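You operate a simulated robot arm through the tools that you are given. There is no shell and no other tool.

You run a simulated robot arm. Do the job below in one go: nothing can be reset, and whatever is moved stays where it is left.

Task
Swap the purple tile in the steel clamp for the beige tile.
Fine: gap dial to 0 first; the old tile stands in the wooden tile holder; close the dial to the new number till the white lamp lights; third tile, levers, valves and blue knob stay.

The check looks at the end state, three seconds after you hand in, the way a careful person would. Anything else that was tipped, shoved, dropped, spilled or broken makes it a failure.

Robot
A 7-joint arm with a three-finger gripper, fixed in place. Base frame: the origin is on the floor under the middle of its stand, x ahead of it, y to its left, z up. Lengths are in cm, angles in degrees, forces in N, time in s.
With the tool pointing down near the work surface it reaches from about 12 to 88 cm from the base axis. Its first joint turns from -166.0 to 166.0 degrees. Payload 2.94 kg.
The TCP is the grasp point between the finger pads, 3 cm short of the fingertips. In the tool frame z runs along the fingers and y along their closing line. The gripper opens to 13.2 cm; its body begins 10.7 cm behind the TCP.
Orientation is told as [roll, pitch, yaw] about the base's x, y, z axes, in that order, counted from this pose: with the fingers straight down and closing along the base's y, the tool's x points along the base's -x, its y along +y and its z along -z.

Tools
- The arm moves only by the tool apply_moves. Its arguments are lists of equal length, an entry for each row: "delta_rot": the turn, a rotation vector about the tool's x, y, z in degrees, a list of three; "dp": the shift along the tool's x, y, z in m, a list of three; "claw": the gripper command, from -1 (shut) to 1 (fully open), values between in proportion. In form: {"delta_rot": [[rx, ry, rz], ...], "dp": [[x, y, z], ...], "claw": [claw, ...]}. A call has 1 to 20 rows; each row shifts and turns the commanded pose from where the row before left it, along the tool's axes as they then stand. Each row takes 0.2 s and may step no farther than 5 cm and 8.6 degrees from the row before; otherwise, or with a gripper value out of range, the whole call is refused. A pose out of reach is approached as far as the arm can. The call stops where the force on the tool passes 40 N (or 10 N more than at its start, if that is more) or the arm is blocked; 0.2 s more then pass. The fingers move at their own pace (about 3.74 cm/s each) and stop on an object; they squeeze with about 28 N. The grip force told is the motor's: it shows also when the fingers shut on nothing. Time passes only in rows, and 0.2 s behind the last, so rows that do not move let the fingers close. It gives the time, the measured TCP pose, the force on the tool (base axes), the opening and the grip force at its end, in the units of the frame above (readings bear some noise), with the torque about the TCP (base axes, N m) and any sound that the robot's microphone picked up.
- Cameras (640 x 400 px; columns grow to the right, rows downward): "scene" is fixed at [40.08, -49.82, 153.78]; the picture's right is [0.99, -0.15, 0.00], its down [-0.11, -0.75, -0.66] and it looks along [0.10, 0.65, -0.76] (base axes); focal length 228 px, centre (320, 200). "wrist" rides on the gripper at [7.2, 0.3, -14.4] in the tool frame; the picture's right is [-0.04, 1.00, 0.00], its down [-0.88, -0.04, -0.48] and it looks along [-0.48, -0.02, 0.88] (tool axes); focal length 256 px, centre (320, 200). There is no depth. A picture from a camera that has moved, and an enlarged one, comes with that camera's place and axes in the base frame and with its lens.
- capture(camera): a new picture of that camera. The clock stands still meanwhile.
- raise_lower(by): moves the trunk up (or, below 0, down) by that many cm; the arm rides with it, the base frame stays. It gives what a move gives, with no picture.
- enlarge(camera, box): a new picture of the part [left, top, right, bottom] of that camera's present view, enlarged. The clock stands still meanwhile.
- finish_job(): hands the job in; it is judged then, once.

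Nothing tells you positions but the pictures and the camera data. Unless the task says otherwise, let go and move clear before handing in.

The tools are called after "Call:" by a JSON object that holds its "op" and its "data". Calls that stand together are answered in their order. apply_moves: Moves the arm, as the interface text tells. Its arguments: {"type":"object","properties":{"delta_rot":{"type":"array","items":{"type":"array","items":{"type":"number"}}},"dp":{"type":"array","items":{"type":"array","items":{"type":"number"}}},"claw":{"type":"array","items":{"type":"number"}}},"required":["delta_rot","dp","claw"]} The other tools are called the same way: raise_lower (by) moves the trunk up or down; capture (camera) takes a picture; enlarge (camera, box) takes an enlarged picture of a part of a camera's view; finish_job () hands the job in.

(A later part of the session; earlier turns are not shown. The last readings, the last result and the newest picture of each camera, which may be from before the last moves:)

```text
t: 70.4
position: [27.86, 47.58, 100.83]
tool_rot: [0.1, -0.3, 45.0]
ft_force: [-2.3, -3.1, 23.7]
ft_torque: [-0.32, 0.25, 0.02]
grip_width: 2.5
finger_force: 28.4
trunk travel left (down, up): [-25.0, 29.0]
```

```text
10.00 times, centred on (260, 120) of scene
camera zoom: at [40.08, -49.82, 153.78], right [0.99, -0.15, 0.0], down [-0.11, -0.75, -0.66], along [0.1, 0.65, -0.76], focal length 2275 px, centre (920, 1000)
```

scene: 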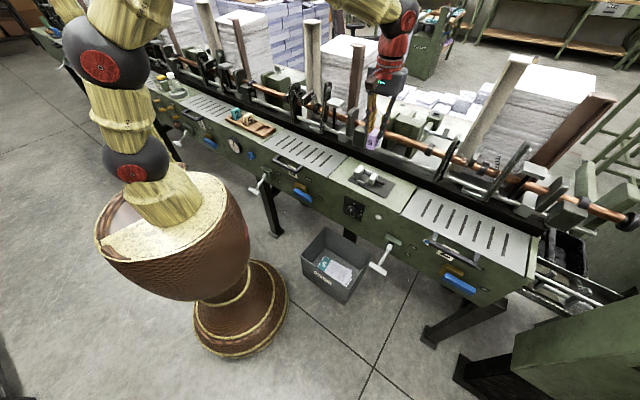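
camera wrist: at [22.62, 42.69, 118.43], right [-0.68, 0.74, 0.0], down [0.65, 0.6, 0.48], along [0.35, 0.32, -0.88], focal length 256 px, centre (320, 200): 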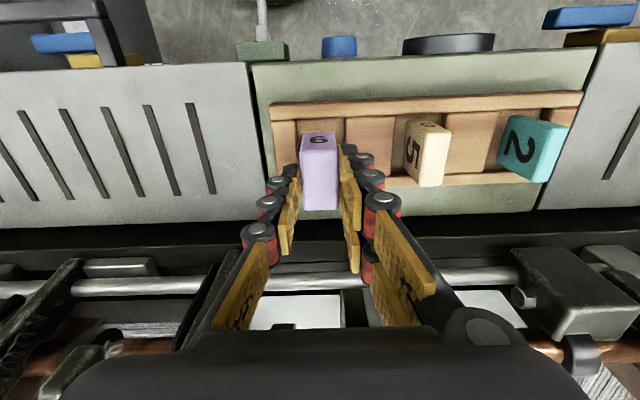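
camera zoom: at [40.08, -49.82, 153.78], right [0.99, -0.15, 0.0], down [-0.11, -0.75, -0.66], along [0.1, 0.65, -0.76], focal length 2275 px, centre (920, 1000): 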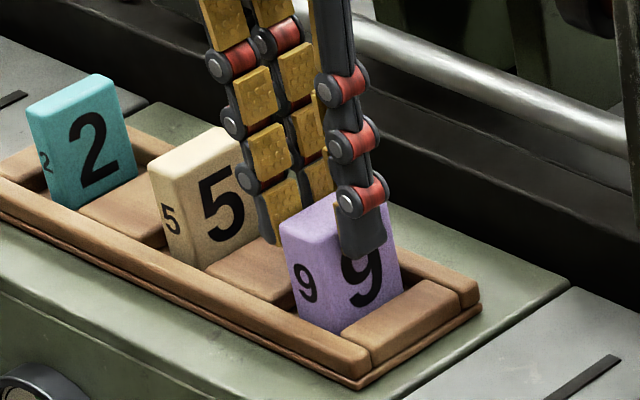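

The tile has reached the slot floor (about 24 N up). I'll ease the pressure and open the fingers gradually.

Call:
{"op": "apply_moves", "data": {"delta_rot": [[0, 0, 0], [0, 0, 0], [0, 0, 0], [0, 0, 0], [0, 0, 0], [0, 0, 0], [0, 0, 0]], "dp": [[0, 0, -0.001], [0, 0, -0.0005], [0, 0, 0], [0, 0, 0], [0, 0, 0], [0, 0, 0], [0, 0, 0]], "claw": [-1, -1, -0.6, -0.55, -0.45, -0.3, -0.2]}}

Call:
{"op": "enlarge", "data": {"camera": "wrist", "box": [240, 80, 480, 230]}}

Call:
{"op": "enlarge", "data": {"camera": "scene", "box": [235, 100, 285, 140]}}

```text
t: 72.0
position: [27.83, 47.43, 100.76]
tool_rot: [-0.1, 0.0, 45.0]
ft_force: [0.3, -0.2, 0.1]
ft_torque: [0.01, -0.01, 0.0]
grip_width: 5.3
finger_force: 0.1
trunk travel left (down, up): [-25.0, 29.0]
```

```text
2.67 times, centred on (360, 155) of wrist
camera zoom: at [22.61, 42.65, 115.08], right [-0.68, 0.74, 0.0], down [0.65, 0.6, 0.48], along [0.35, 0.32, -0.88], focal length 683 px, centre (213, 320)
```

zoom: 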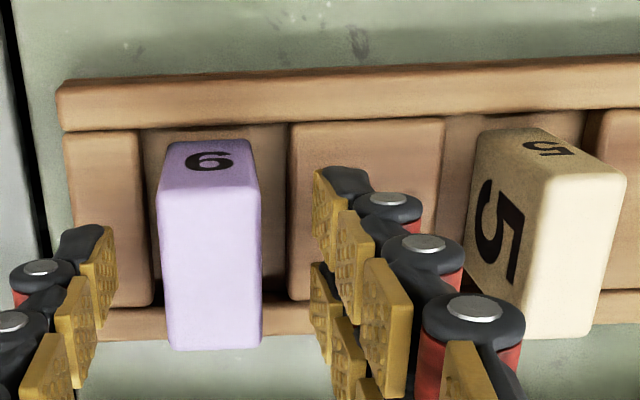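

```text
10.00 times, centred on (260, 120) of scene
camera zoom: at [40.08, -49.82, 153.78], right [0.99, -0.15, 0.0], down [-0.11, -0.75, -0.66], along [0.1, 0.65, -0.76], focal length 2275 px, centre (920, 1000)
```

zoom: 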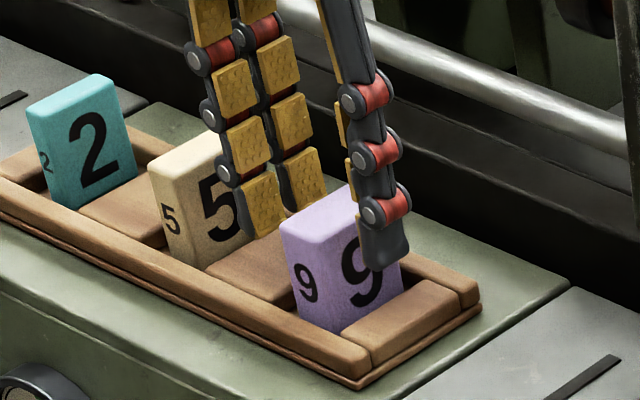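

The purple tile stands upright in its slot and is released. I'll raise the hand straight up and check.

Call:
{"op": "apply_moves", "data": {"delta_rot": [[0, 0, 0], [0, 0, 0], [0, 0, 0], [0, 0, 0], [0, 0, 0], [0, 0, 0], [0, 0, 0]], "dp": [[0, 0, -0.01], [0, 0, -0.02], [0, 0, -0.03], [0, 0, -0.03], [0, 0, -0.03], [0, 0, -0.03], [0, 0, 0]], "claw": [-0.2, -0.2, -0.2, -0.2, -0.2, -0.2, -0.2]}}

Call:
{"op": "enlarge", "data": {"camera": "wrist", "box": [270, 70, 510, 190]}}

Call:
{"op": "enlarge", "data": {"camera": "scene", "box": [225, 95, 285, 140]}}

```text
t: 73.6
position: [27.92, 47.6, 115.88]
tool_rot: [-0.1, -0.1, 45.0]
ft_force: [0.1, 0.3, 0.9]
ft_torque: [-0.01, 0.01, 0.03]
grip_width: 5.28
finger_force: 0.1
trunk travel left (down, up): [-25.0, 29.0]
```

```text
2.67 times, centred on (390, 130) of wrist
camera zoom: at [22.59, 42.72, 130.16], right [-0.68, 0.74, 0.0], down [0.65, 0.6, 0.48], along [0.35, 0.32, -0.88], focal length 683 px, centre (133, 387)
```

zoom: 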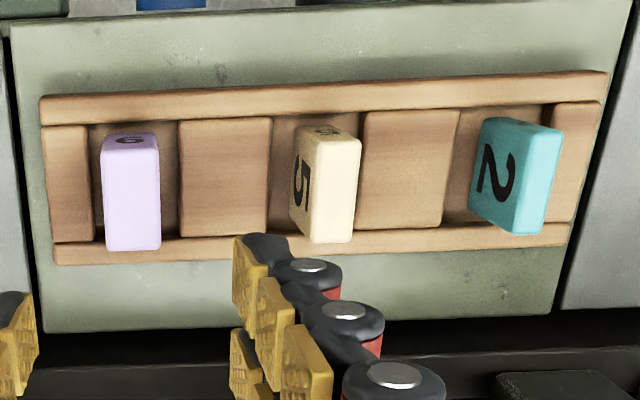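

```text
8.89 times, centred on (255, 118) of scene
camera zoom: at [40.08, -49.82, 153.78], right [0.99, -0.15, 0.0], down [-0.11, -0.75, -0.66], along [0.1, 0.65, -0.76], focal length 2022 px, centre (898, 933)
```

zoom: 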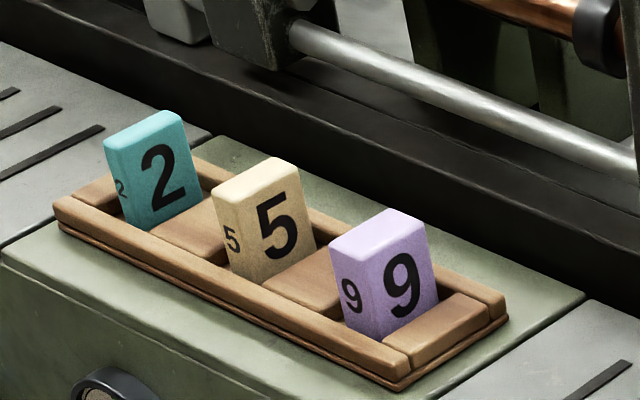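

The purple tile stands squarely in its slot. Next is the beige tile: I'll move over it and take a close look.

Call:
{"op": "apply_moves", "data": {"delta_rot": [[0, 0, 0], [0, 0, 0], [0, 0, 0], [0, 0, 0], [0, 0, 0]], "dp": [[0.01, 0.02, 0], [0.01, 0.02, 0], [0.01, 0.02, 0], [0, 0.015, 0], [0, 0, 0]], "claw": [-0.2, -0.2, -0.2, -0.2, -0.2]}}

Call:
{"op": "capture", "data": {"camera": "wrist"}}

Call:
{"op": "enlarge", "data": {"camera": "wrist", "box": [256, 90, 384, 170]}}

```text
t: 74.8
position: [20.44, 50.75, 115.84]
tool_rot: [0.0, 0.0, 45.0]
ft_force: [0.1, 0.3, 1.2]
ft_torque: [0.0, 0.01, 0.01]
grip_width: 5.27
finger_force: 0.1
trunk travel left (down, up): [-25.0, 29.0]
```

```text
taken
camera wrist: at [15.15, 45.87, 130.08], right [-0.68, 0.74, 0.0], down [0.65, 0.6, 0.48], along [0.35, 0.32, -0.88], focal length 256 px, centre (320, 200)
```

wrist: 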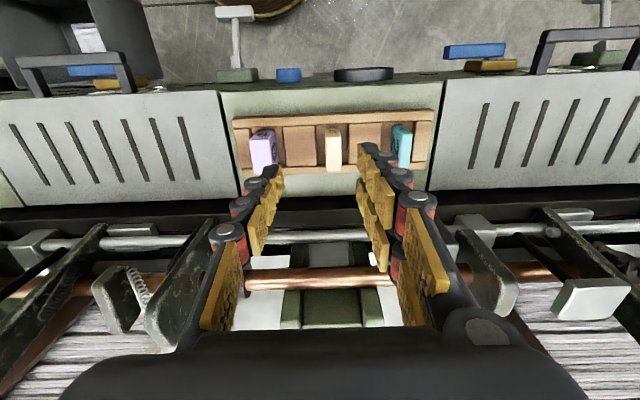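

```text
5.00 times, centred on (320, 130) of wrist
camera zoom: at [15.15, 45.87, 130.08], right [-0.68, 0.74, 0.0], down [0.65, 0.6, 0.48], along [0.35, 0.32, -0.88], focal length 1280 px, centre (320, 550)
```

zoom: 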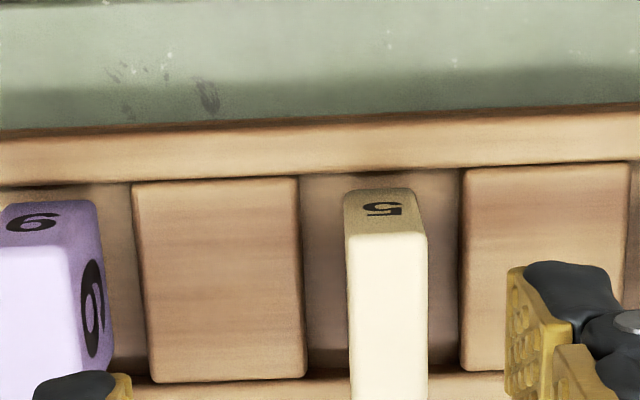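

The beige tile is about 1.9 cm thick, centred near u≈-23.0, w≈53.2, and square to the machine. I'll centre over it and come down to a hover.

Call:
{"op": "apply_moves", "data": {"delta_rot": [[0, 0, 0], [0, 0, 0], [0, 0, 0], [0, 0, 0], [0, 0, 0], [0, 0, 0], [0, 0, 0], [0, 0, 0]], "dp": [[-0.015, 0.008, 0], [-0.014, 0.0076, 0], [0, 0, 0], [0, 0, 0.025], [0, 0, 0.03], [0, 0, 0.03], [0, 0, 0.025], [0, 0, 0]], "claw": [-0.2, -0.2, -0.2, -0.2, -0.2, -0.2, -0.2, -0.2]}}

Call:
{"op": "capture", "data": {"camera": "wrist"}}

Call:
{"op": "enlarge", "data": {"camera": "wrist", "box": [256, 110, 384, 190]}}

Call:
{"op": "enlarge", "data": {"camera": "scene", "box": [215, 90, 275, 140]}}

```text
t: 76.6
position: [21.52, 53.96, 104.64]
tool_rot: [-0.1, 0.0, 45.1]
ft_force: [0.0, 0.0, 0.1]
ft_torque: [-0.03, -0.01, 0.02]
grip_width: 5.28
finger_force: 0.0
trunk travel left (down, up): [-25.0, 29.0]
```

```text
taken
camera wrist: at [16.19, 48.97, 119.05], right [-0.68, 0.74, 0.0], down [0.65, 0.59, 0.48], along [0.35, 0.32, -0.88], focal length 256 px, centre (320, 200)
```

wrist: 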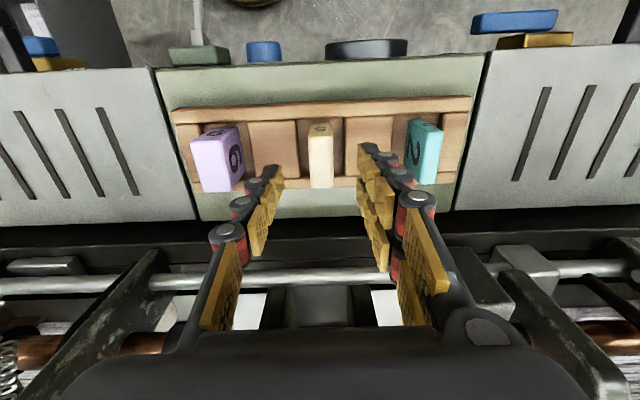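

```text
5.00 times, centred on (320, 150) of wrist
camera zoom: at [16.19, 48.97, 119.05], right [-0.68, 0.74, 0.0], down [0.65, 0.59, 0.48], along [0.35, 0.32, -0.88], focal length 1280 px, centre (320, 450)
```

zoom: 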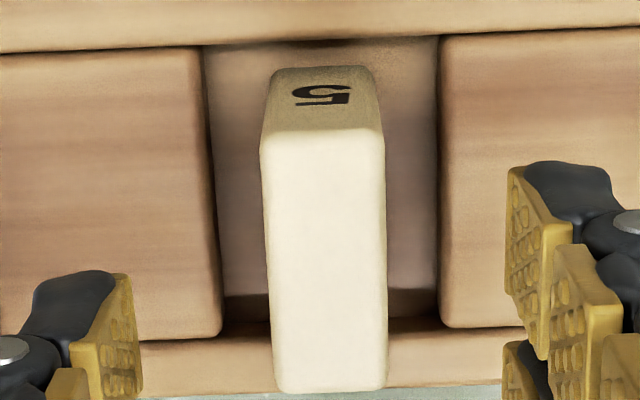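

```text
8.00 times, centred on (245, 115) of scene
camera zoom: at [40.08, -49.82, 153.78], right [0.99, -0.15, 0.0], down [-0.11, -0.75, -0.66], along [0.1, 0.65, -0.76], focal length 1820 px, centre (920, 880)
```

zoom: 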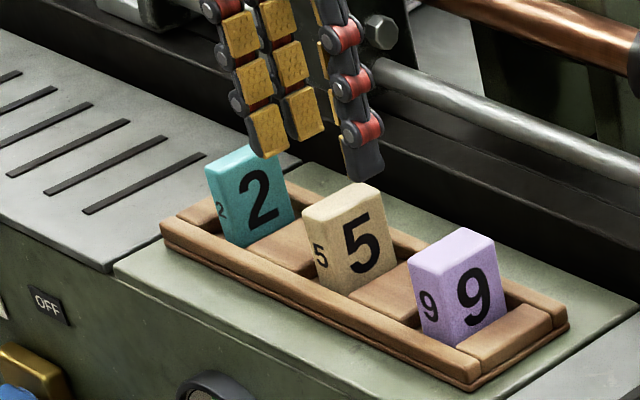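

Alignment over the beige tile is good (within 1 mm across, 3 mm along). Descending to the grip height and checking clearance to the teal tile.

Call:
{"op": "apply_moves", "data": {"delta_rot": [[0, 0, 0], [0, 0, 0], [0, 0, 0], [0, 0, 0], [0, 0, 0]], "dp": [[0.0025, 0.0005, 0.01], [0, 0, 0.012], [0, 0, 0.01], [0, 0, 0.006], [0, 0, 0]], "claw": [-0.2, -0.2, -0.2, -0.2, -0.2]}}

Call:
{"op": "enlarge", "data": {"camera": "wrist", "box": [200, 90, 460, 230]}}

Call:
{"op": "enlarge", "data": {"camera": "scene", "box": [220, 95, 270, 135]}}

```text
t: 77.8
position: [21.26, 53.79, 100.9]
tool_rot: [-0.2, 0.0, 45.1]
ft_force: [-0.5, -0.4, 0.7]
ft_torque: [-0.01, 0.0, -0.02]
grip_width: 5.28
finger_force: 0.0
trunk travel left (down, up): [-25.0, 29.0]
```

```text
2.46 times, centred on (330, 160) of wrist
camera zoom: at [15.91, 48.87, 115.25], right [-0.68, 0.74, 0.0], down [0.65, 0.6, 0.48], along [0.35, 0.32, -0.88], focal length 630 px, centre (295, 298)
```

zoom: 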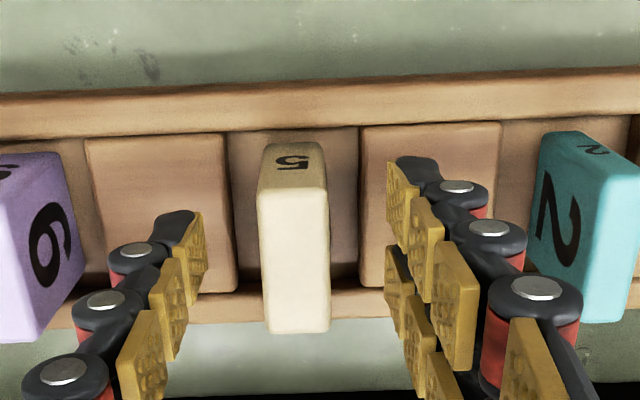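

```text
10.00 times, centred on (245, 115) of scene
camera zoom: at [40.08, -49.82, 153.78], right [0.99, -0.15, 0.0], down [-0.11, -0.75, -0.66], along [0.1, 0.65, -0.76], focal length 2275 px, centre (1070, 1050)
```

zoom: 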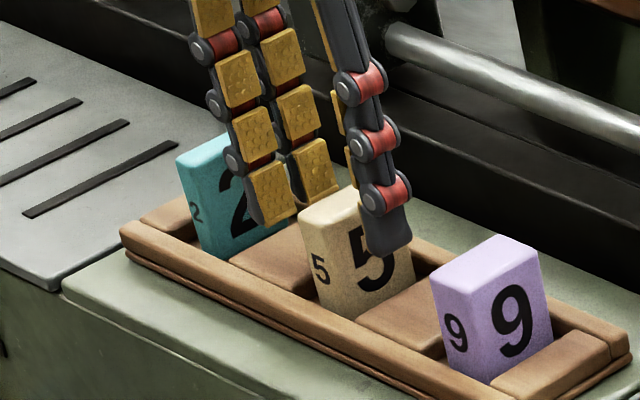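

The fingers straddle the beige tile with clearance to both neighbours. Closing the grip.

Call:
{"op": "apply_moves", "data": {"delta_rot": [[0, 0, 0], [0, 0, 0], [0, 0, 0], [0, 0, 0], [0, 0, 0], [0, 0, 0], [0, 0, 0]], "dp": [[0, 0, 0], [0, 0, 0], [0, 0, 0], [0, 0, 0], [0, 0, 0], [0, 0, 0], [0, 0, 0]], "claw": [-0.5, -1, -1, -1, -1, -1, -1]}}

Call:
{"op": "apply_moves", "data": {"delta_rot": [[0, 0, 0], [0, 0, 0], [0, 0, 0], [0, 0, 0]], "dp": [[0, 0, -0.002], [0, 0, -0.002], [0, 0, -0.002], [0, 0, 0]], "claw": [-1, -1, -1, -1]}}

Call:
{"op": "enlarge", "data": {"camera": "wrist", "box": [200, 90, 460, 230]}}

Call:
{"op": "enlarge", "data": {"camera": "scene", "box": [220, 95, 270, 135]}}

```text
t: 79.4
position: [21.13, 53.6, 100.88]
tool_rot: [0.0, 0.0, 45.1]
ft_force: [-0.3, -0.1, -0.3]
ft_torque: [0.01, 0.03, 0.07]
grip_width: 1.92
finger_force: 28.5
trunk travel left (down, up): [-25.0, 29.0]
```

```text
t: 80.4
position: [21.15, 53.63, 101.54]
tool_rot: [-0.1, 0.0, 45.0]
ft_force: [-0.7, 0.3, -0.3]
ft_torque: [0.0, 0.0, -0.01]
grip_width: 1.92
finger_force: 27.7
trunk travel left (down, up): [-25.0, 29.0]
```

```text
2.46 times, centred on (330, 160) of wrist
camera zoom: at [15.93, 48.83, 115.88], right [-0.68, 0.74, 0.0], down [0.65, 0.6, 0.48], along [0.35, 0.32, -0.88], focal length 630 px, centre (295, 298)
```

zoom: 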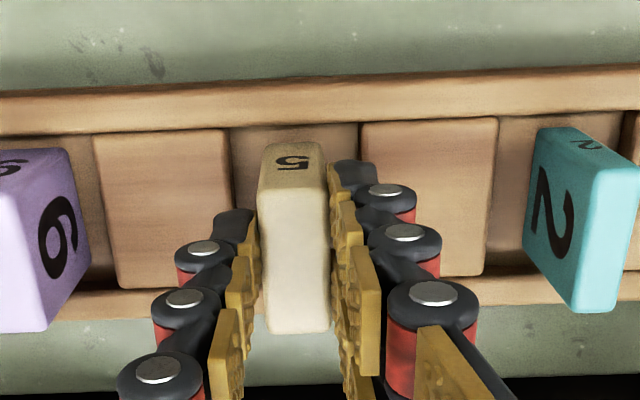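

```text
10.00 times, centred on (245, 115) of scene
camera zoom: at [40.08, -49.82, 153.78], right [0.99, -0.15, 0.0], down [-0.11, -0.75, -0.66], along [0.1, 0.65, -0.76], focal length 2275 px, centre (1070, 1050)
```

zoom: 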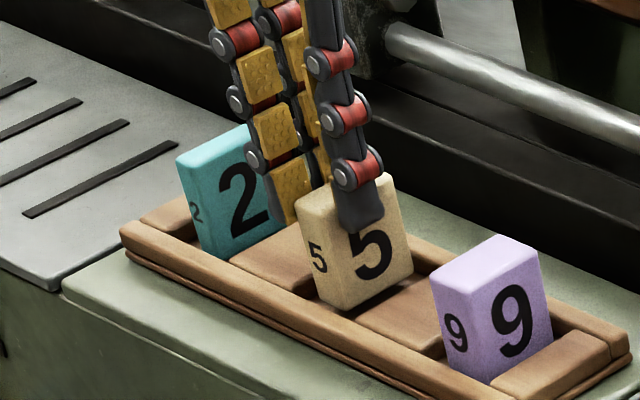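

The beige tile lifts with the fingers. Raising it gently to travel height.

Call:
{"op": "apply_moves", "data": {"delta_rot": [[0, 0, 0], [0, 0, 0], [0, 0, 0], [0, 0, 0], [0, 0, 0], [0, 0, 0], [0, 0, 0], [0, 0, 0], [0, 0, 0], [0, 0, 0], [0, 0, 0], [0, 0, 0], [0, 0, 0], [0, 0, 0], [0, 0, 0], [0, 0, 0], [0, 0, 0], [0, 0, 0], [0, 0, 0]], "dp": [[0, 0, -0.003], [0, 0, -0.004], [0, 0, -0.005], [0, 0, -0.006], [0, 0, -0.008], [0, 0, -0.01], [0, 0, -0.01], [0, 0, -0.01], [0, 0, -0.01], [0, 0, -0.01], [0, 0, -0.01], [0, 0, -0.01], [0, 0, -0.01], [0, 0, -0.01], [0, 0, -0.01], [0, 0, -0.008], [0, 0, -0.005], [0, 0, -0.003], [0, 0, 0]], "claw": [-1, -1, -1, -1, -1, -1, -1, -1, -1, -1, -1, -1, -1, -1, -1, -1, -1, -1, -1]}}

Call:
{"op": "capture", "data": {"camera": "wrist"}}

Call:
{"op": "enlarge", "data": {"camera": "scene", "box": [215, 70, 295, 140]}}

```text
t: 84.4
position: [21.21, 53.78, 115.79]
tool_rot: [-0.1, -0.1, 45.0]
ft_force: [-0.6, 0.2, -0.3]
ft_torque: [-0.01, 0.01, 0.0]
grip_width: 1.93
finger_force: 28.3
trunk travel left (down, up): [-25.0, 29.0]
```

```text
taken
camera wrist: at [15.89, 48.84, 130.09], right [-0.68, 0.74, 0.0], down [0.65, 0.6, 0.48], along [0.35, 0.32, -0.88], focal length 256 px, centre (320, 200)
```

wrist: 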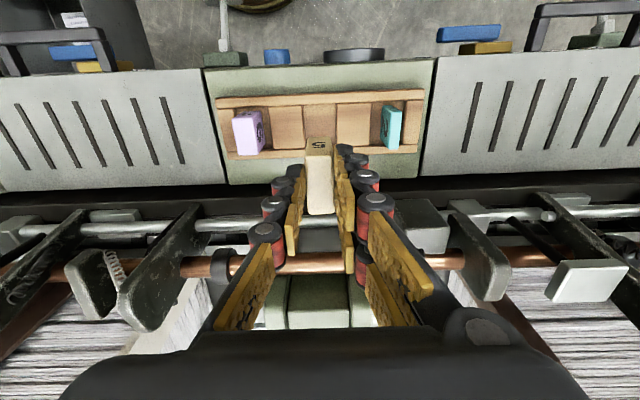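

```text
5.71 times, centred on (255, 105) of scene
camera zoom: at [40.08, -49.82, 153.78], right [0.99, -0.15, 0.0], down [-0.11, -0.75, -0.66], along [0.1, 0.65, -0.76], focal length 1300 px, centre (691, 743)
```

zoom: 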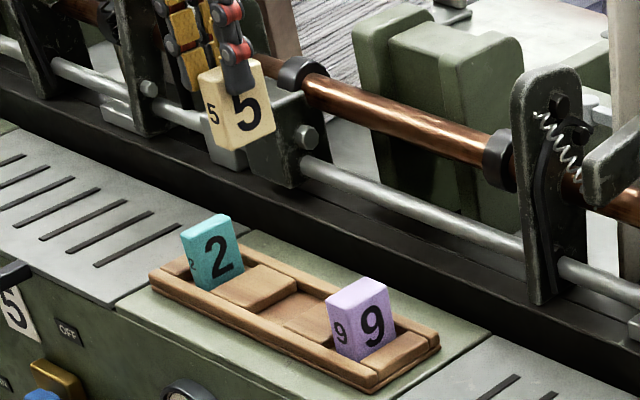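

Beige is held securely, with purple and teal undisturbed. I'll carry it back toward the clamp along the same path.

Call:
{"op": "apply_moves", "data": {"delta_rot": [[0, 0, 0], [0, 0, 0], [0, 0, 0], [0, 0, 0], [0, 0, 0], [0, 0, 0], [0, 0, 0], [0, 0, 0], [0, 0, 0], [0, 0, 0], [0, 0, 0], [0, 0, 0], [0, 0, 0], [0, 0, 0], [0, 0, 0], [0, 0, 0], [0, 0, 0], [0, 0, 0], [0, 0, 0], [0, 0, 0]], "dp": [[0.002, -0.003, 0], [0.004, -0.006, 0], [0.004, -0.009, 0], [0.004, -0.012, 0], [0.004, -0.015, 0], [0.004, -0.015, 0], [0.004, -0.015, 0], [0.004, -0.015, 0], [0.004, -0.015, 0], [0.004, -0.015, 0], [0.004, -0.015, 0], [0.004, -0.015, 0], [0.004, -0.015, 0], [0.004, -0.015, 0], [0.004, -0.015, 0], [0.004, -0.015, 0], [0.002, -0.015, 0], [0, -0.012, 0], [0, -0.008, 0], [0, -0.004, 0]], "claw": [-1, -1, -1, -1, -1, -1, -1, -1, -1, -1, -1, -1, -1, -1, -1, -1, -1, -1, -1, -1]}}

Call:
{"op": "apply_moves", "data": {"delta_rot": [[0, 0, 0], [0, 0, 0], [0, 0, 0], [0, 0, 0], [0, 0, 0], [0, 0, 0], [0, 0, 0], [0, 0, 0], [0, 0, 0], [0, 0, 0], [0, 0, 0], [0, 0, 0], [0, 0, 0], [0, 0, 0], [0, 0, 0], [0, 0, 0], [0, 0, 0], [0, 0, 0], [0, 0, 0], [0, 0, 0]], "dp": [[0, -0.003, 0], [0, -0.006, 0], [0, -0.009, 0], [0, -0.012, 0], [0, -0.015, 0], [0, -0.015, 0], [0, -0.015, 0], [0, -0.015, 0], [0, -0.015, 0], [0, -0.015, 0], [0, -0.015, 0], [0, -0.015, 0], [0, -0.015, 0], [0, -0.015, 0], [0, -0.015, 0], [0, -0.015, 0], [0, -0.015, 0], [0, -0.012, 0], [0, -0.008, 0], [0, -0.004, 0]], "claw": [-1, -1, -1, -1, -1, -1, -1, -1, -1, -1, -1, -1, -1, -1, -1, -1, -1, -1, -1, -1]}}

Call:
{"op": "capture", "data": {"camera": "wrist"}}

```text
t: 88.6
position: [34.29, 31.52, 115.86]
tool_rot: [-0.2, 0.0, 45.0]
ft_force: [-0.5, 0.7, -0.8]
ft_torque: [0.02, -0.04, -0.01]
grip_width: 1.92
finger_force: 27.9
trunk travel left (down, up): [-25.0, 29.0]
```

```text
t: 92.8
position: [51.94, 13.95, 115.73]
tool_rot: [0.0, 0.0, 45.0]
ft_force: [0.6, 0.0, -0.2]
ft_torque: [0.01, -0.02, -0.02]
grip_width: 1.92
finger_force: 28.1
trunk travel left (down, up): [-25.0, 29.0]
```

```text
taken
camera wrist: at [46.67, 9.07, 130.12], right [-0.68, 0.74, 0.0], down [0.65, 0.6, 0.48], along [0.35, 0.32, -0.88], focal length 256 px, centre (320, 200)
```

wrist: 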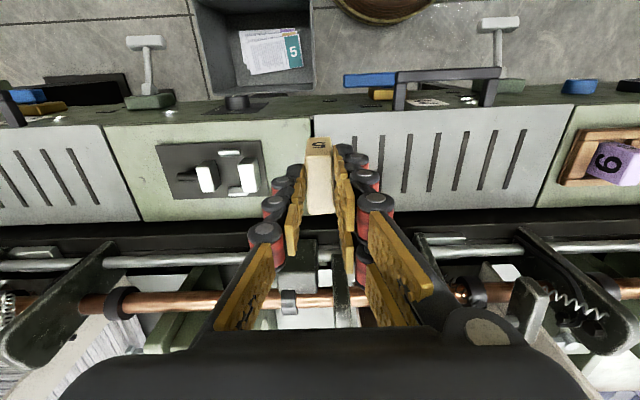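

The clamp is in view with both jaws open. I'll move over it so the tile comes down near the fixed jaw (target centre u≈39.8, w≈53.1).

Call:
{"op": "apply_moves", "data": {"delta_rot": [[0, 0, 0], [0, 0, 0], [0, 0, 0], [0, 0, 0], [0, 0, 0], [0, 0, 0], [0, 0, 0], [0, 0, 0], [0, 0, 0], [0, 0, 0], [0, 0, 0], [0, 0, 0], [0, 0, 0], [0, 0, 0]], "dp": [[0, -0.003, 0], [-0.002, -0.006, 0], [-0.004, -0.009, 0], [-0.006, -0.012, 0], [-0.007, -0.015, 0], [-0.008, -0.015, 0], [-0.008, -0.015, 0], [-0.008, -0.015, 0], [-0.007, -0.012, 0], [-0.006, -0.012, 0], [-0.005, -0.008, 0], [-0.003, -0.005, 0], [-0.001, -0.002, 0], [0, 0, 0]], "claw": [-1, -1, -1, -1, -1, -1, -1, -1, -1, -1, -1, -1, -1, -1]}}

Call:
{"op": "enlarge", "data": {"camera": "wrist", "box": [220, 70, 400, 220]}}

Call:
{"op": "enlarge", "data": {"camera": "scene", "box": [335, 110, 425, 200]}}

```text
t: 95.8
position: [65.55, 9.42, 115.8]
tool_rot: [0.0, 0.0, 45.1]
ft_force: [0.0, 0.0, -1.0]
ft_torque: [-0.01, 0.02, -0.01]
grip_width: 1.93
finger_force: 27.4
trunk travel left (down, up): [-25.0, 29.0]
```

```text
2.67 times, centred on (310, 145) of wrist
camera zoom: at [60.35, 4.57, 130.19], right [-0.68, 0.74, 0.0], down [0.65, 0.6, 0.48], along [0.35, 0.32, -0.88], focal length 683 px, centre (347, 347)
```

zoom: 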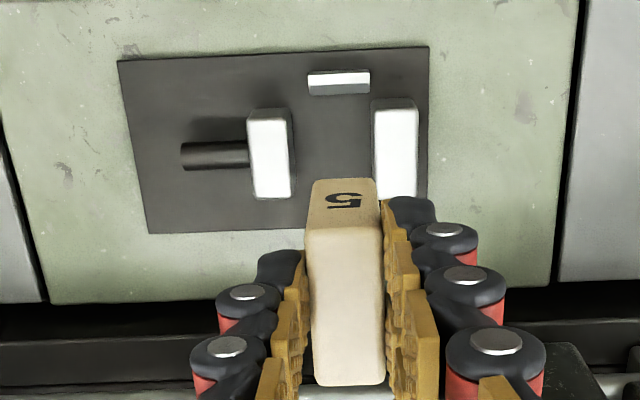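

```text
4.44 times, centred on (380, 155) of scene
camera zoom: at [40.08, -49.82, 153.78], right [0.99, -0.15, 0.0], down [-0.11, -0.75, -0.66], along [0.1, 0.65, -0.76], focal length 1011 px, centre (53, 400)
```

zoom: 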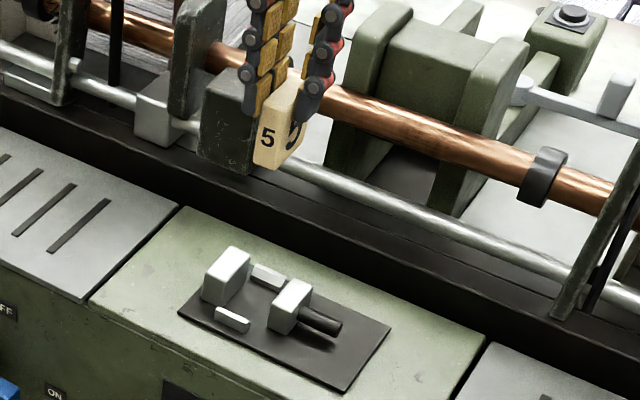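

The clearance checks out: fixed jaw face u≈38.5, moving jaw u≈42.5, stops at w≈50.5 and 55.8. The tile is lined up, so I'll descend smoothly.

Call:
{"op": "apply_moves", "data": {"delta_rot": [[0, 0, 0], [0, 0, 0], [0, 0, 0], [0, 0, 0], [0, 0, 0], [0, 0, 0], [0, 0, 0], [0, 0, 0], [0, 0, 0], [0, 0, 0], [0, 0, 0], [0, 0, 0], [0, 0, 0], [0, 0, 0]], "dp": [[0, 0, 0.004], [0, 0, 0.007], [0, 0, 0.01], [0, 0, 0.01], [0, 0, 0.01], [0, 0, 0.01], [0, 0, 0.01], [0, 0, 0.01], [0, 0, 0.01], [0, 0, 0.01], [0, 0, 0.008], [0, 0, 0.006], [0, 0, 0.003], [0, 0, 0]], "claw": [-1, -1, -1, -1, -1, -1, -1, -1, -1, -1, -1, -1, -1, -1]}}

Call:
{"op": "enlarge", "data": {"camera": "wrist", "box": [240, 90, 400, 220]}}

Call:
{"op": "enlarge", "data": {"camera": "scene", "box": [350, 140, 410, 190]}}

```text
t: 98.8
position: [65.65, 9.43, 105.12]
tool_rot: [-0.1, 0.0, 44.9]
ft_force: [-0.3, 0.1, -1.0]
ft_torque: [0.01, 0.02, 0.0]
grip_width: 1.92
finger_force: 28.0
trunk travel left (down, up): [-25.0, 29.0]
```

```text
3.08 times, centred on (320, 155) of wrist
camera zoom: at [60.33, 4.57, 119.36], right [-0.68, 0.74, 0.0], down [0.65, 0.6, 0.48], along [0.35, 0.32, -0.88], focal length 788 px, centre (320, 338)
```

zoom: 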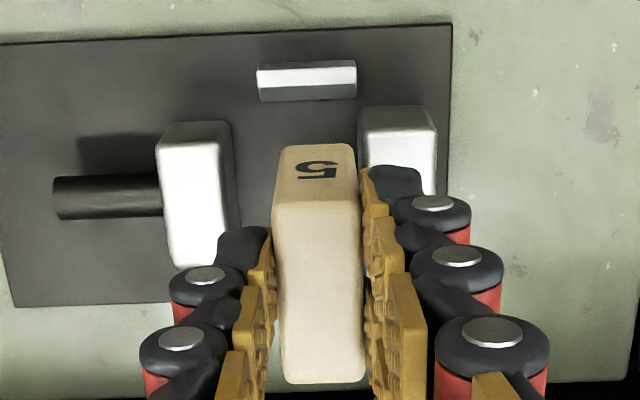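

```text
8.00 times, centred on (380, 165) of scene
camera zoom: at [40.08, -49.82, 153.78], right [0.99, -0.15, 0.0], down [-0.11, -0.75, -0.66], along [0.1, 0.65, -0.76], focal length 1820 px, centre (-160, 480)
```

zoom: 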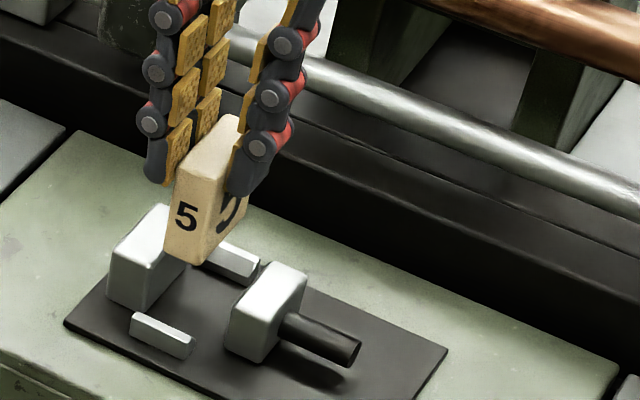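

The tile is between the jaws' planes, about 0.25 cm off the fixed jaw. I'll nudge it 3 mm toward the robot to centre it between the stops and lower further.

Call:
{"op": "apply_moves", "data": {"delta_rot": [[0, 0, 0], [0, 0, 0], [0, 0, 0], [0, 0, 0], [0, 0, 0], [0, 0, 0], [0, 0, 0], [0, 0, 0]], "dp": [[0.0015, 0, 0], [0.0015, 0, 0.002], [0, 0, 0.004], [0, 0, 0.005], [0, 0, 0.005], [0, 0, 0.005], [0, 0, 0.003], [0, 0, 0]], "claw": [-1, -1, -1, -1, -1, -1, -1, -1]}}

Call:
{"op": "enlarge", "data": {"camera": "wrist", "box": [240, 90, 400, 220]}}

Call:
{"op": "enlarge", "data": {"camera": "scene", "box": [350, 140, 410, 190]}}

```text
t: 100.6
position: [65.47, 9.38, 102.58]
tool_rot: [-0.1, 0.0, 45.0]
ft_force: [1.4, 0.5, -0.8]
ft_torque: [0.0, 0.0, 0.05]
grip_width: 1.94
finger_force: 28.2
trunk travel left (down, up): [-25.0, 29.0]
```

```text
3.08 times, centred on (320, 155) of wrist
camera zoom: at [60.17, 4.34, 116.92], right [-0.68, 0.74, 0.0], down [0.65, 0.6, 0.48], along [0.35, 0.32, -0.88], focal length 788 px, centre (320, 338)
```

zoom: 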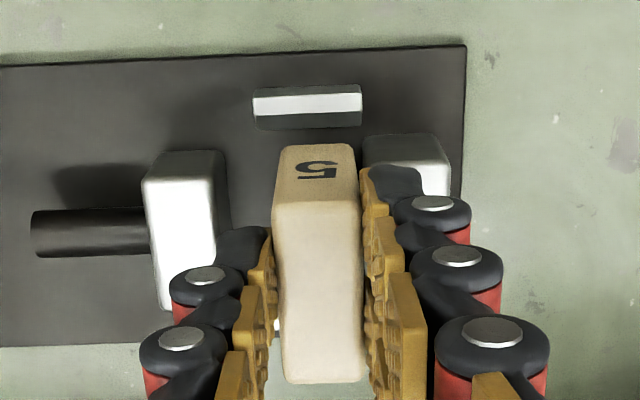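

```text
8.00 times, centred on (380, 165) of scene
camera zoom: at [40.08, -49.82, 153.78], right [0.99, -0.15, 0.0], down [-0.11, -0.75, -0.66], along [0.1, 0.65, -0.76], focal length 1820 px, centre (-160, 480)
```

zoom: 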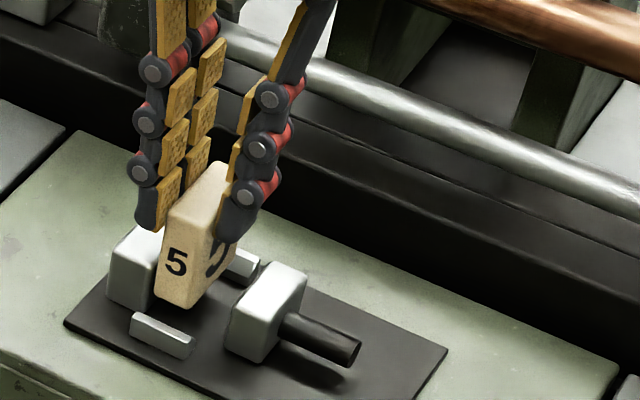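

Sliding in beside the fixed jaw without contact. Continuing down in small steps.

Call:
{"op": "apply_moves", "data": {"delta_rot": [[0, 0, 0], [0, 0, 0], [0, 0, 0], [0, 0, 0], [0, 0, 0]], "dp": [[0, 0, 0.003], [0, 0, 0.004], [0, 0, 0.004], [0, 0, 0.002], [0, 0, 0]], "claw": [-1, -1, -1, -1, -1]}}

Call:
{"op": "apply_moves", "data": {"delta_rot": [[0, 0, 0]], "dp": [[0, 0, 0.002]], "claw": [-1]}}

Call:
{"op": "enlarge", "data": {"camera": "scene", "box": [350, 140, 410, 190]}}

Call:
{"op": "enlarge", "data": {"camera": "wrist", "box": [240, 90, 400, 220]}}

```text
t: 101.8
position: [65.58, 9.18, 101.4]
tool_rot: [-0.1, 0.0, 45.0]
ft_force: [0.1, -0.2, 0.5]
ft_torque: [0.0, -0.02, -0.02]
grip_width: 1.95
finger_force: 28.2
trunk travel left (down, up): [-25.0, 29.0]
```

```text
t: 102.2
position: [65.47, 9.25, 100.94]
tool_rot: [-0.1, 0.0, 45.1]
ft_force: [-1.3, 0.5, -0.5]
ft_torque: [-0.01, 0.03, 0.01]
grip_width: 1.91
finger_force: 28.8
trunk travel left (down, up): [-25.0, 29.0]
```

```text
8.00 times, centred on (380, 165) of scene
camera zoom: at [40.08, -49.82, 153.78], right [0.99, -0.15, 0.0], down [-0.11, -0.75, -0.66], along [0.1, 0.65, -0.76], focal length 1820 px, centre (-160, 480)
```

zoom: 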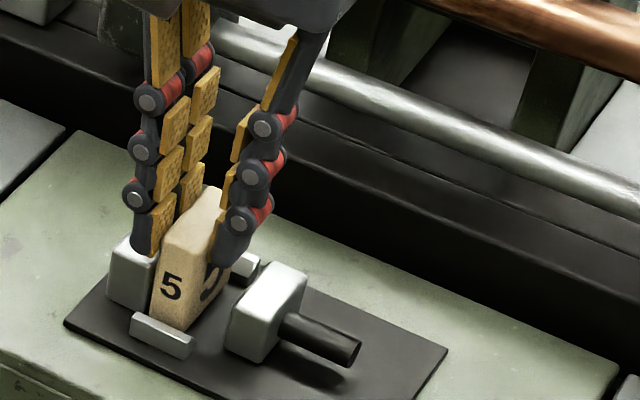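

```text
3.08 times, centred on (320, 155) of wrist
camera zoom: at [60.14, 4.34, 115.45], right [-0.68, 0.74, 0.0], down [0.65, 0.6, 0.48], along [0.35, 0.32, -0.88], focal length 788 px, centre (320, 338)
```

zoom: 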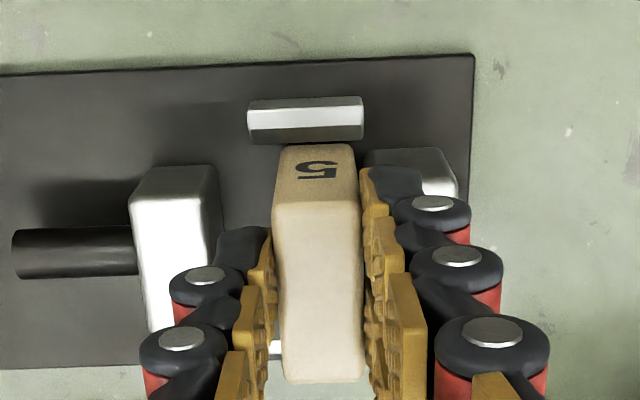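

Almost on the plate and still no contact. Stepping down 1–2 mm at a time.

Call:
{"op": "apply_moves", "data": {"delta_rot": [[0, 0, 0]], "dp": [[0, 0, 0.0015]], "claw": [-1]}}

Call:
{"op": "apply_moves", "data": {"delta_rot": [[0, 0, 0]], "dp": [[0, 0, 0.001]], "claw": [-1]}}

Call:
{"op": "apply_moves", "data": {"delta_rot": [[0, 0, 0]], "dp": [[0, 0, 0.001]], "claw": [-1]}}

```text
t: 102.6
position: [65.37, 9.23, 101.04]
tool_rot: [-0.1, 0.0, 45.0]
ft_force: [0.0, 0.2, -0.3]
ft_torque: [-0.03, -0.02, -0.03]
grip_width: 1.9
finger_force: 27.9
trunk travel left (down, up): [-25.0, 29.0]
```

```text
t: 103.0
position: [65.38, 9.27, 101.01]
tool_rot: [-0.1, -0.1, 45.0]
ft_force: [-0.7, 0.6, -1.1]
ft_torque: [0.02, 0.03, -0.04]
grip_width: 1.91
finger_force: 28.5
trunk travel left (down, up): [-25.0, 29.0]
```

```text
t: 103.4
position: [65.42, 9.24, 100.7]
tool_rot: [-0.1, -0.1, 45.1]
ft_force: [-1.0, -0.7, 3.6]
ft_torque: [-0.04, 0.08, 0.01]
grip_width: 1.93
finger_force: 27.7
trunk travel left (down, up): [-25.0, 29.0]
```

Contact with the plate is beginning (3.6 N at the front edge). One more millimetre to seat it, then I'll check.

Call:
{"op": "apply_moves", "data": {"delta_rot": [[0, 0, 0], [0, 0, 0]], "dp": [[0, 0, 0.001], [0, 0, 0]], "claw": [-1, -1]}}

Call:
{"op": "enlarge", "data": {"camera": "scene", "box": [350, 140, 410, 190]}}

Call:
{"op": "enlarge", "data": {"camera": "wrist", "box": [240, 90, 400, 220]}}

```text
t: 104.0
position: [65.49, 9.46, 100.7]
tool_rot: [-0.1, -0.1, 45.0]
ft_force: [-1.4, 0.1, 10.1]
ft_torque: [-0.03, 0.14, -0.02]
grip_width: 1.93
finger_force: 28.3
trunk travel left (down, up): [-25.0, 29.0]
```

```text
8.00 times, centred on (380, 165) of scene
camera zoom: at [40.08, -49.82, 153.78], right [0.99, -0.15, 0.0], down [-0.11, -0.75, -0.66], along [0.1, 0.65, -0.76], focal length 1820 px, centre (-160, 480)
```

zoom: 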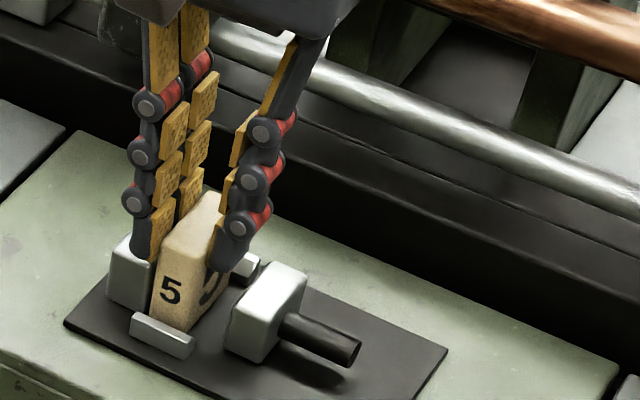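

```text
3.08 times, centred on (320, 155) of wrist
camera zoom: at [60.11, 4.36, 115.13], right [-0.68, 0.74, 0.0], down [0.65, 0.6, 0.48], along [0.35, 0.32, -0.88], focal length 788 px, centre (320, 338)
```

zoom: 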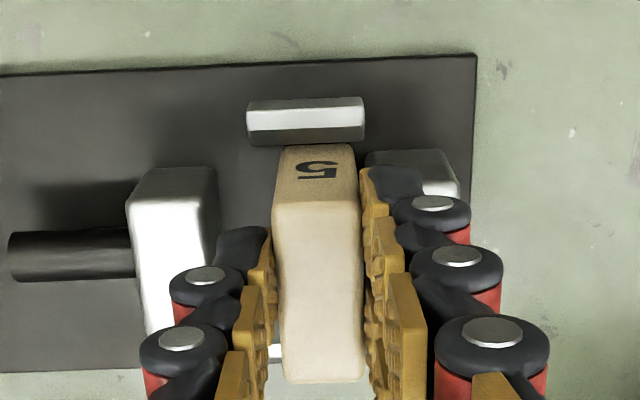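

The tile is seated on the plate (10 N) just behind the front stop. I'll ease off slightly and open gradually.

Call:
{"op": "apply_moves", "data": {"delta_rot": [[0, 0, 0], [0, 0, 0], [0, 0, 0], [0, 0, 0], [0, 0, 0], [0, 0, 0], [0, 0, 0]], "dp": [[0, 0, -0.0005], [0, 0, 0], [0, 0, 0], [0, 0, 0], [0, 0, 0], [0, 0, 0], [0, 0, 0]], "claw": [-1, -0.68, -0.62, -0.55, -0.45, -0.3, -0.2]}}

Call:
{"op": "enlarge", "data": {"camera": "scene", "box": [350, 140, 410, 190]}}

Call:
{"op": "enlarge", "data": {"camera": "wrist", "box": [240, 90, 400, 220]}}

```text
t: 105.6
position: [65.45, 9.24, 100.66]
tool_rot: [-0.2, 0.1, 45.0]
ft_force: [-0.2, 0.8, -0.6]
ft_torque: [0.01, -0.02, 0.01]
grip_width: 5.3
finger_force: 0.0
trunk travel left (down, up): [-25.0, 29.0]
```

```text
8.00 times, centred on (380, 165) of scene
camera zoom: at [40.08, -49.82, 153.78], right [0.99, -0.15, 0.0], down [-0.11, -0.75, -0.66], along [0.1, 0.65, -0.76], focal length 1820 px, centre (-160, 480)
```

zoom: 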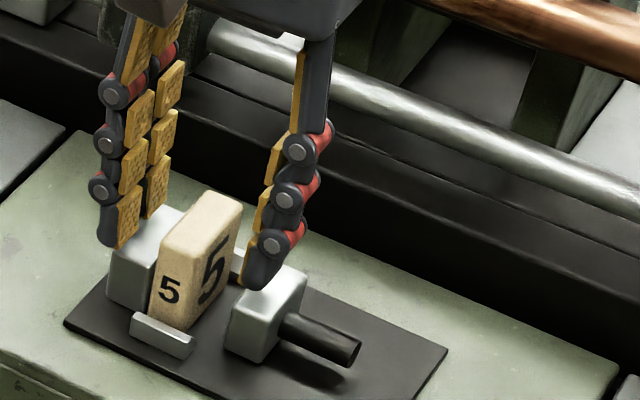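

```text
3.08 times, centred on (320, 155) of wrist
camera zoom: at [60.14, 4.35, 115.06], right [-0.68, 0.74, 0.0], down [0.65, 0.6, 0.48], along [0.35, 0.32, -0.88], focal length 788 px, centre (320, 338)
```

zoom: 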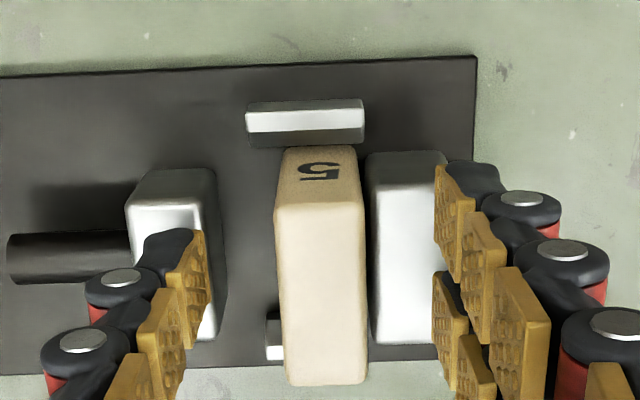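

The beige tile stands upright beside the fixed jaw. I'll raise the hand straight up, check the tile, and retreat in front of the machine for the dial.

Call:
{"op": "apply_moves", "data": {"delta_rot": [[0, 0, 0], [0, 0, 0], [0, 0, 0], [0, 0, 0], [0, 0, 0], [0, 0, 0], [0, 0, 0], [0, 0, 0], [0, 0, 0], [0, 0, 0], [0, 0, 0], [0, 0, 0], [0, 0, 0]], "dp": [[0, 0, -0.01], [0, 0, -0.02], [0, 0, -0.03], [0, 0, -0.03], [0, 0, -0.03], [0, 0, -0.03], [0.02, -0.002, 0], [0.035, -0.002, 0], [0.035, -0.002, 0], [0.035, -0.002, 0], [0.035, -0.002, 0], [0.03, -0.002, 0], [0, 0, 0]], "claw": [-0.2, -0.2, -0.2, -0.2, -0.2, -0.2, -0.2, -0.2, -0.2, -0.2, -0.2, -0.2, -0.2]}}

Call:
{"op": "enlarge", "data": {"camera": "scene", "box": [340, 150, 410, 205]}}

Call:
{"op": "capture", "data": {"camera": "wrist"}}

```text
t: 108.4
position: [52.85, -5.07, 115.65]
tool_rot: [-0.1, 0.0, 44.9]
ft_force: [-0.5, -0.1, 0.2]
ft_torque: [0.01, 0.04, 0.03]
grip_width: 5.27
finger_force: 0.0
trunk travel left (down, up): [-25.0, 29.0]
```

```text
7.27 times, centred on (375, 178) of scene
camera zoom: at [40.08, -49.82, 153.78], right [0.99, -0.15, 0.0], down [-0.11, -0.75, -0.66], along [0.1, 0.65, -0.76], focal length 1654 px, centre (-80, 364)
```

zoom: 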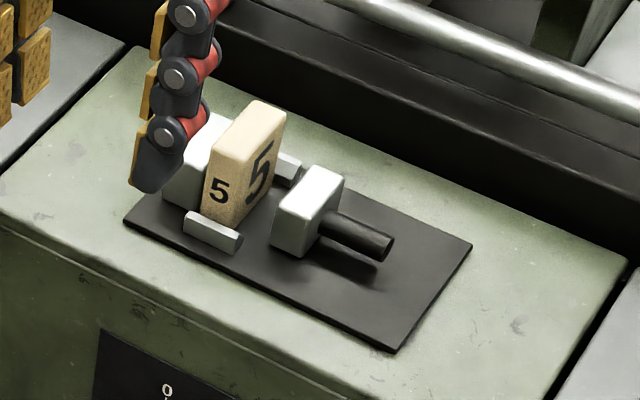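

```text
taken
camera wrist: at [47.52, -9.94, 130.0], right [-0.68, 0.74, 0.0], down [0.65, 0.6, 0.48], along [0.35, 0.32, -0.88], focal length 256 px, centre (320, 200)
```

wrist: 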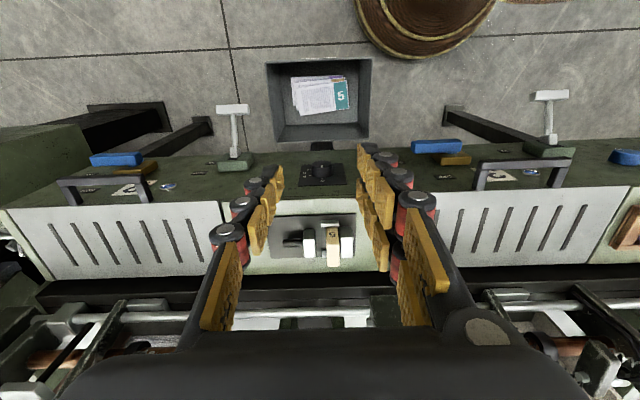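

The tile stands in the clamp and the hand is in front at u≈41. I'll lower, tilt the tool horizontal, and come down to dial height as before.

Call:
{"op": "apply_moves", "data": {"delta_rot": [[0, 0, 0], [0, 0, 0], [0, 0, 0], [0, 0, 0], [0, 0, 0], [0, -7.5, 0], [0, -7.5, 0], [0, -7.5, 0], [0, -7.5, 0], [0, -7.5, 0], [0, -7.5, 0], [0, -7.5, 0], [0, -7.5, 0], [0, -7.5, 0], [0, -7.5, 0], [0, -7.5, 0], [0, -7.5, 0], [0, 0, 0]], "dp": [[0, 0, 0.03], [0, 0, 0.03], [0, 0, 0.03], [0, 0, 0.03], [0, 0, 0.027], [0, 0, 0], [0, 0, 0], [0, 0, 0], [0, 0, 0], [0, 0, 0], [0, 0, 0], [0, 0, 0], [0, 0, 0], [0, 0, 0], [0, 0, 0], [0, 0, 0], [0, 0, 0], [0, 0, 0]], "claw": [-0.2, -0.2, 0, 0.3, 0.3, 0.3, 0.3, 0.3, 0.3, 0.3, 0.3, 0.3, 0.3, 0.3, 0.3, 0.3, 0.3, 0.3]}}

Call:
{"op": "apply_moves", "data": {"delta_rot": [[0, 0, 0], [0, 0, 0], [0, 0, 0], [0, 0, 0], [0, 0, 0], [0, 0, 0]], "dp": [[0.035, 0, 0], [0.035, 0, 0], [0.035, 0, 0], [0.035, 0, 0], [0.035, 0, 0], [0, 0, 0]], "claw": [0.3, 0.3, 0.3, 0.3, 0.3, 0.3]}}

Call:
{"op": "capture", "data": {"camera": "wrist"}}

```text
t: 112.2
position: [52.89, -5.02, 100.96]
tool_rot: [-130.5, -90.0, 175.6]
ft_force: [-0.1, 0.5, 0.2]
ft_torque: [-0.03, 0.0, -0.01]
grip_width: 8.58
finger_force: 0.0
trunk travel left (down, up): [-25.0, 29.0]
```

```text
t: 113.6
position: [52.8, -5.15, 83.52]
tool_rot: [-89.2, -90.0, 134.3]
ft_force: [0.7, 0.7, 0.8]
ft_torque: [0.01, -0.02, -0.03]
grip_width: 8.59
finger_force: 0.1
trunk travel left (down, up): [-25.0, 29.0]
```

```text
taken
camera wrist: at [42.54, -15.04, 76.26], right [-0.71, 0.71, 0.04], down [-0.31, -0.36, 0.88], along [0.64, 0.61, 0.48], focal length 256 px, centre (320, 200)
```

wrist: 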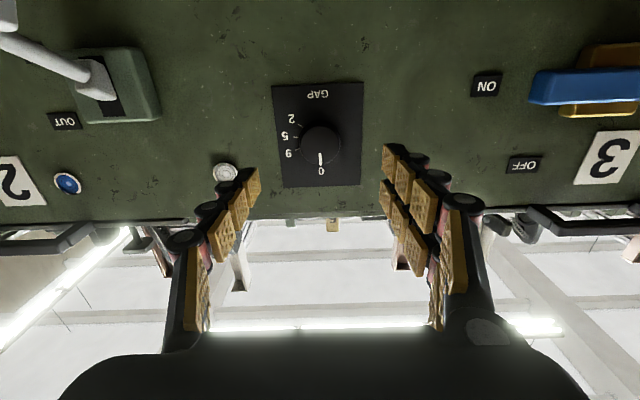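

Horizontal in front of the dial, which reads 0. I'll pre-roll +15° away from the wrist limit, advance part-way, and check alignment.

Call:
{"op": "apply_moves", "data": {"delta_rot": [[0, 0, 7.5], [0, 0, 7.5], [0, 0, 0], [0, 0, 0], [0, 0, 0]], "dp": [[0, 0, 0], [0, 0, 0], [0, 0, 0.025], [0, 0, 0.025], [0, 0, 0]], "claw": [0.3, 0.3, 0.3, 0.3, 0.3]}}

Call:
{"op": "enlarge", "data": {"camera": "wrist", "box": [240, 80, 400, 220]}}

Call:
{"op": "enlarge", "data": {"camera": "scene", "box": [300, 170, 420, 270]}}

```text
t: 114.8
position: [56.5, -1.56, 83.54]
tool_rot: [89.9, -75.0, -45.0]
ft_force: [0.5, -0.6, 0.1]
ft_torque: [0.01, -0.01, 0.0]
grip_width: 8.58
finger_force: 0.1
trunk travel left (down, up): [-25.0, 29.0]
```

```text
2.86 times, centred on (320, 150) of wrist
camera zoom: at [44.78, -10.24, 76.63], right [-0.67, 0.67, 0.3], down [-0.15, -0.52, 0.84], along [0.72, 0.52, 0.45], focal length 731 px, centre (320, 343)
```

zoom: 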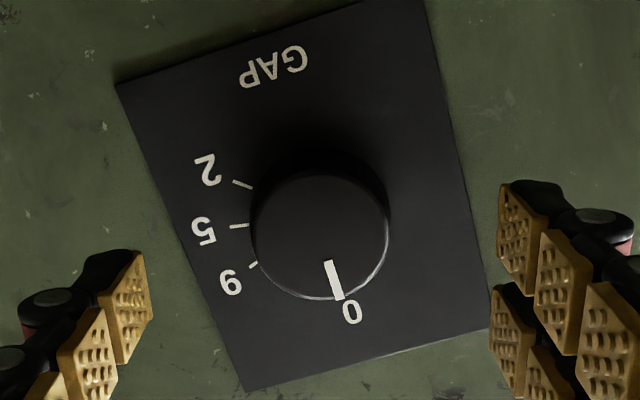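

```text
4.00 times, centred on (360, 220) of scene
camera zoom: at [40.08, -49.82, 153.78], right [0.99, -0.15, 0.0], down [-0.11, -0.75, -0.66], along [0.1, 0.65, -0.76], focal length 910 px, centre (160, 120)
```

zoom: 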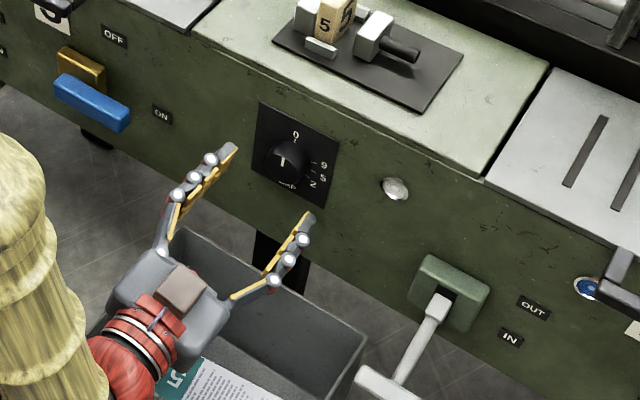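

The knob is centred to within 1 mm. Advancing and closing on it.

Call:
{"op": "apply_moves", "data": {"delta_rot": [[0, 0, 0], [0, 0, 0], [0, 0, 0], [0, 0, 0]], "dp": [[0, 0, 0.013], [0, 0, 0.013], [0, 0, 0.01], [0, 0, 0]], "claw": [0.3, 0.3, 0.3, 0.3]}}

Call:
{"op": "apply_moves", "data": {"delta_rot": [[0, 0, 0], [0, 0, 0], [0, 0, 0], [0, 0, 0], [0, 0, 0], [0, 0, 0], [0, 0, 0]], "dp": [[0, 0, 0], [0, 0, 0], [0, 0, 0], [0, 0, 0], [0, 0, 0], [0, 0, 0], [0, 0, 0]], "claw": [-1, -1, -1, -1, -1, -1, -1]}}

Call:
{"op": "enlarge", "data": {"camera": "wrist", "box": [240, 80, 400, 240]}}

```text
t: 115.8
position: [58.99, 0.91, 83.36]
tool_rot: [90.1, -74.9, -44.8]
ft_force: [0.2, 0.2, -0.4]
ft_torque: [-0.01, 0.03, -0.01]
grip_width: 8.59
finger_force: 0.2
trunk travel left (down, up): [-25.0, 29.0]
```

```text
t: 117.4
position: [59.0, 0.99, 83.4]
tool_rot: [90.1, -75.0, -45.0]
ft_force: [0.9, -1.2, -0.1]
ft_torque: [0.01, 0.03, -0.14]
grip_width: 3.97
finger_force: 44.7
trunk travel left (down, up): [-25.0, 29.0]
```

```text
2.50 times, centred on (320, 160) of wrist
camera zoom: at [47.32, -7.69, 76.59], right [-0.67, 0.67, 0.3], down [-0.15, -0.52, 0.84], along [0.72, 0.52, 0.45], focal length 640 px, centre (320, 300)
```

zoom: 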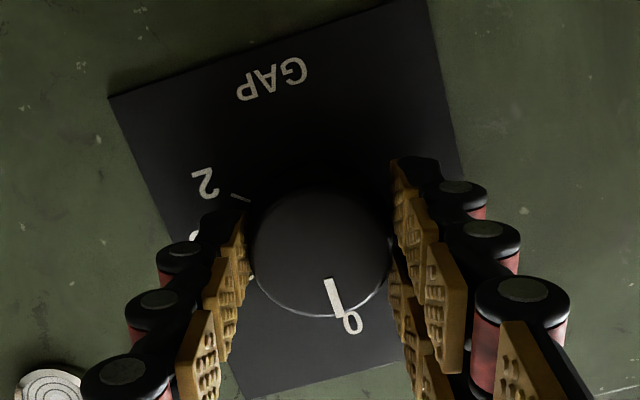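

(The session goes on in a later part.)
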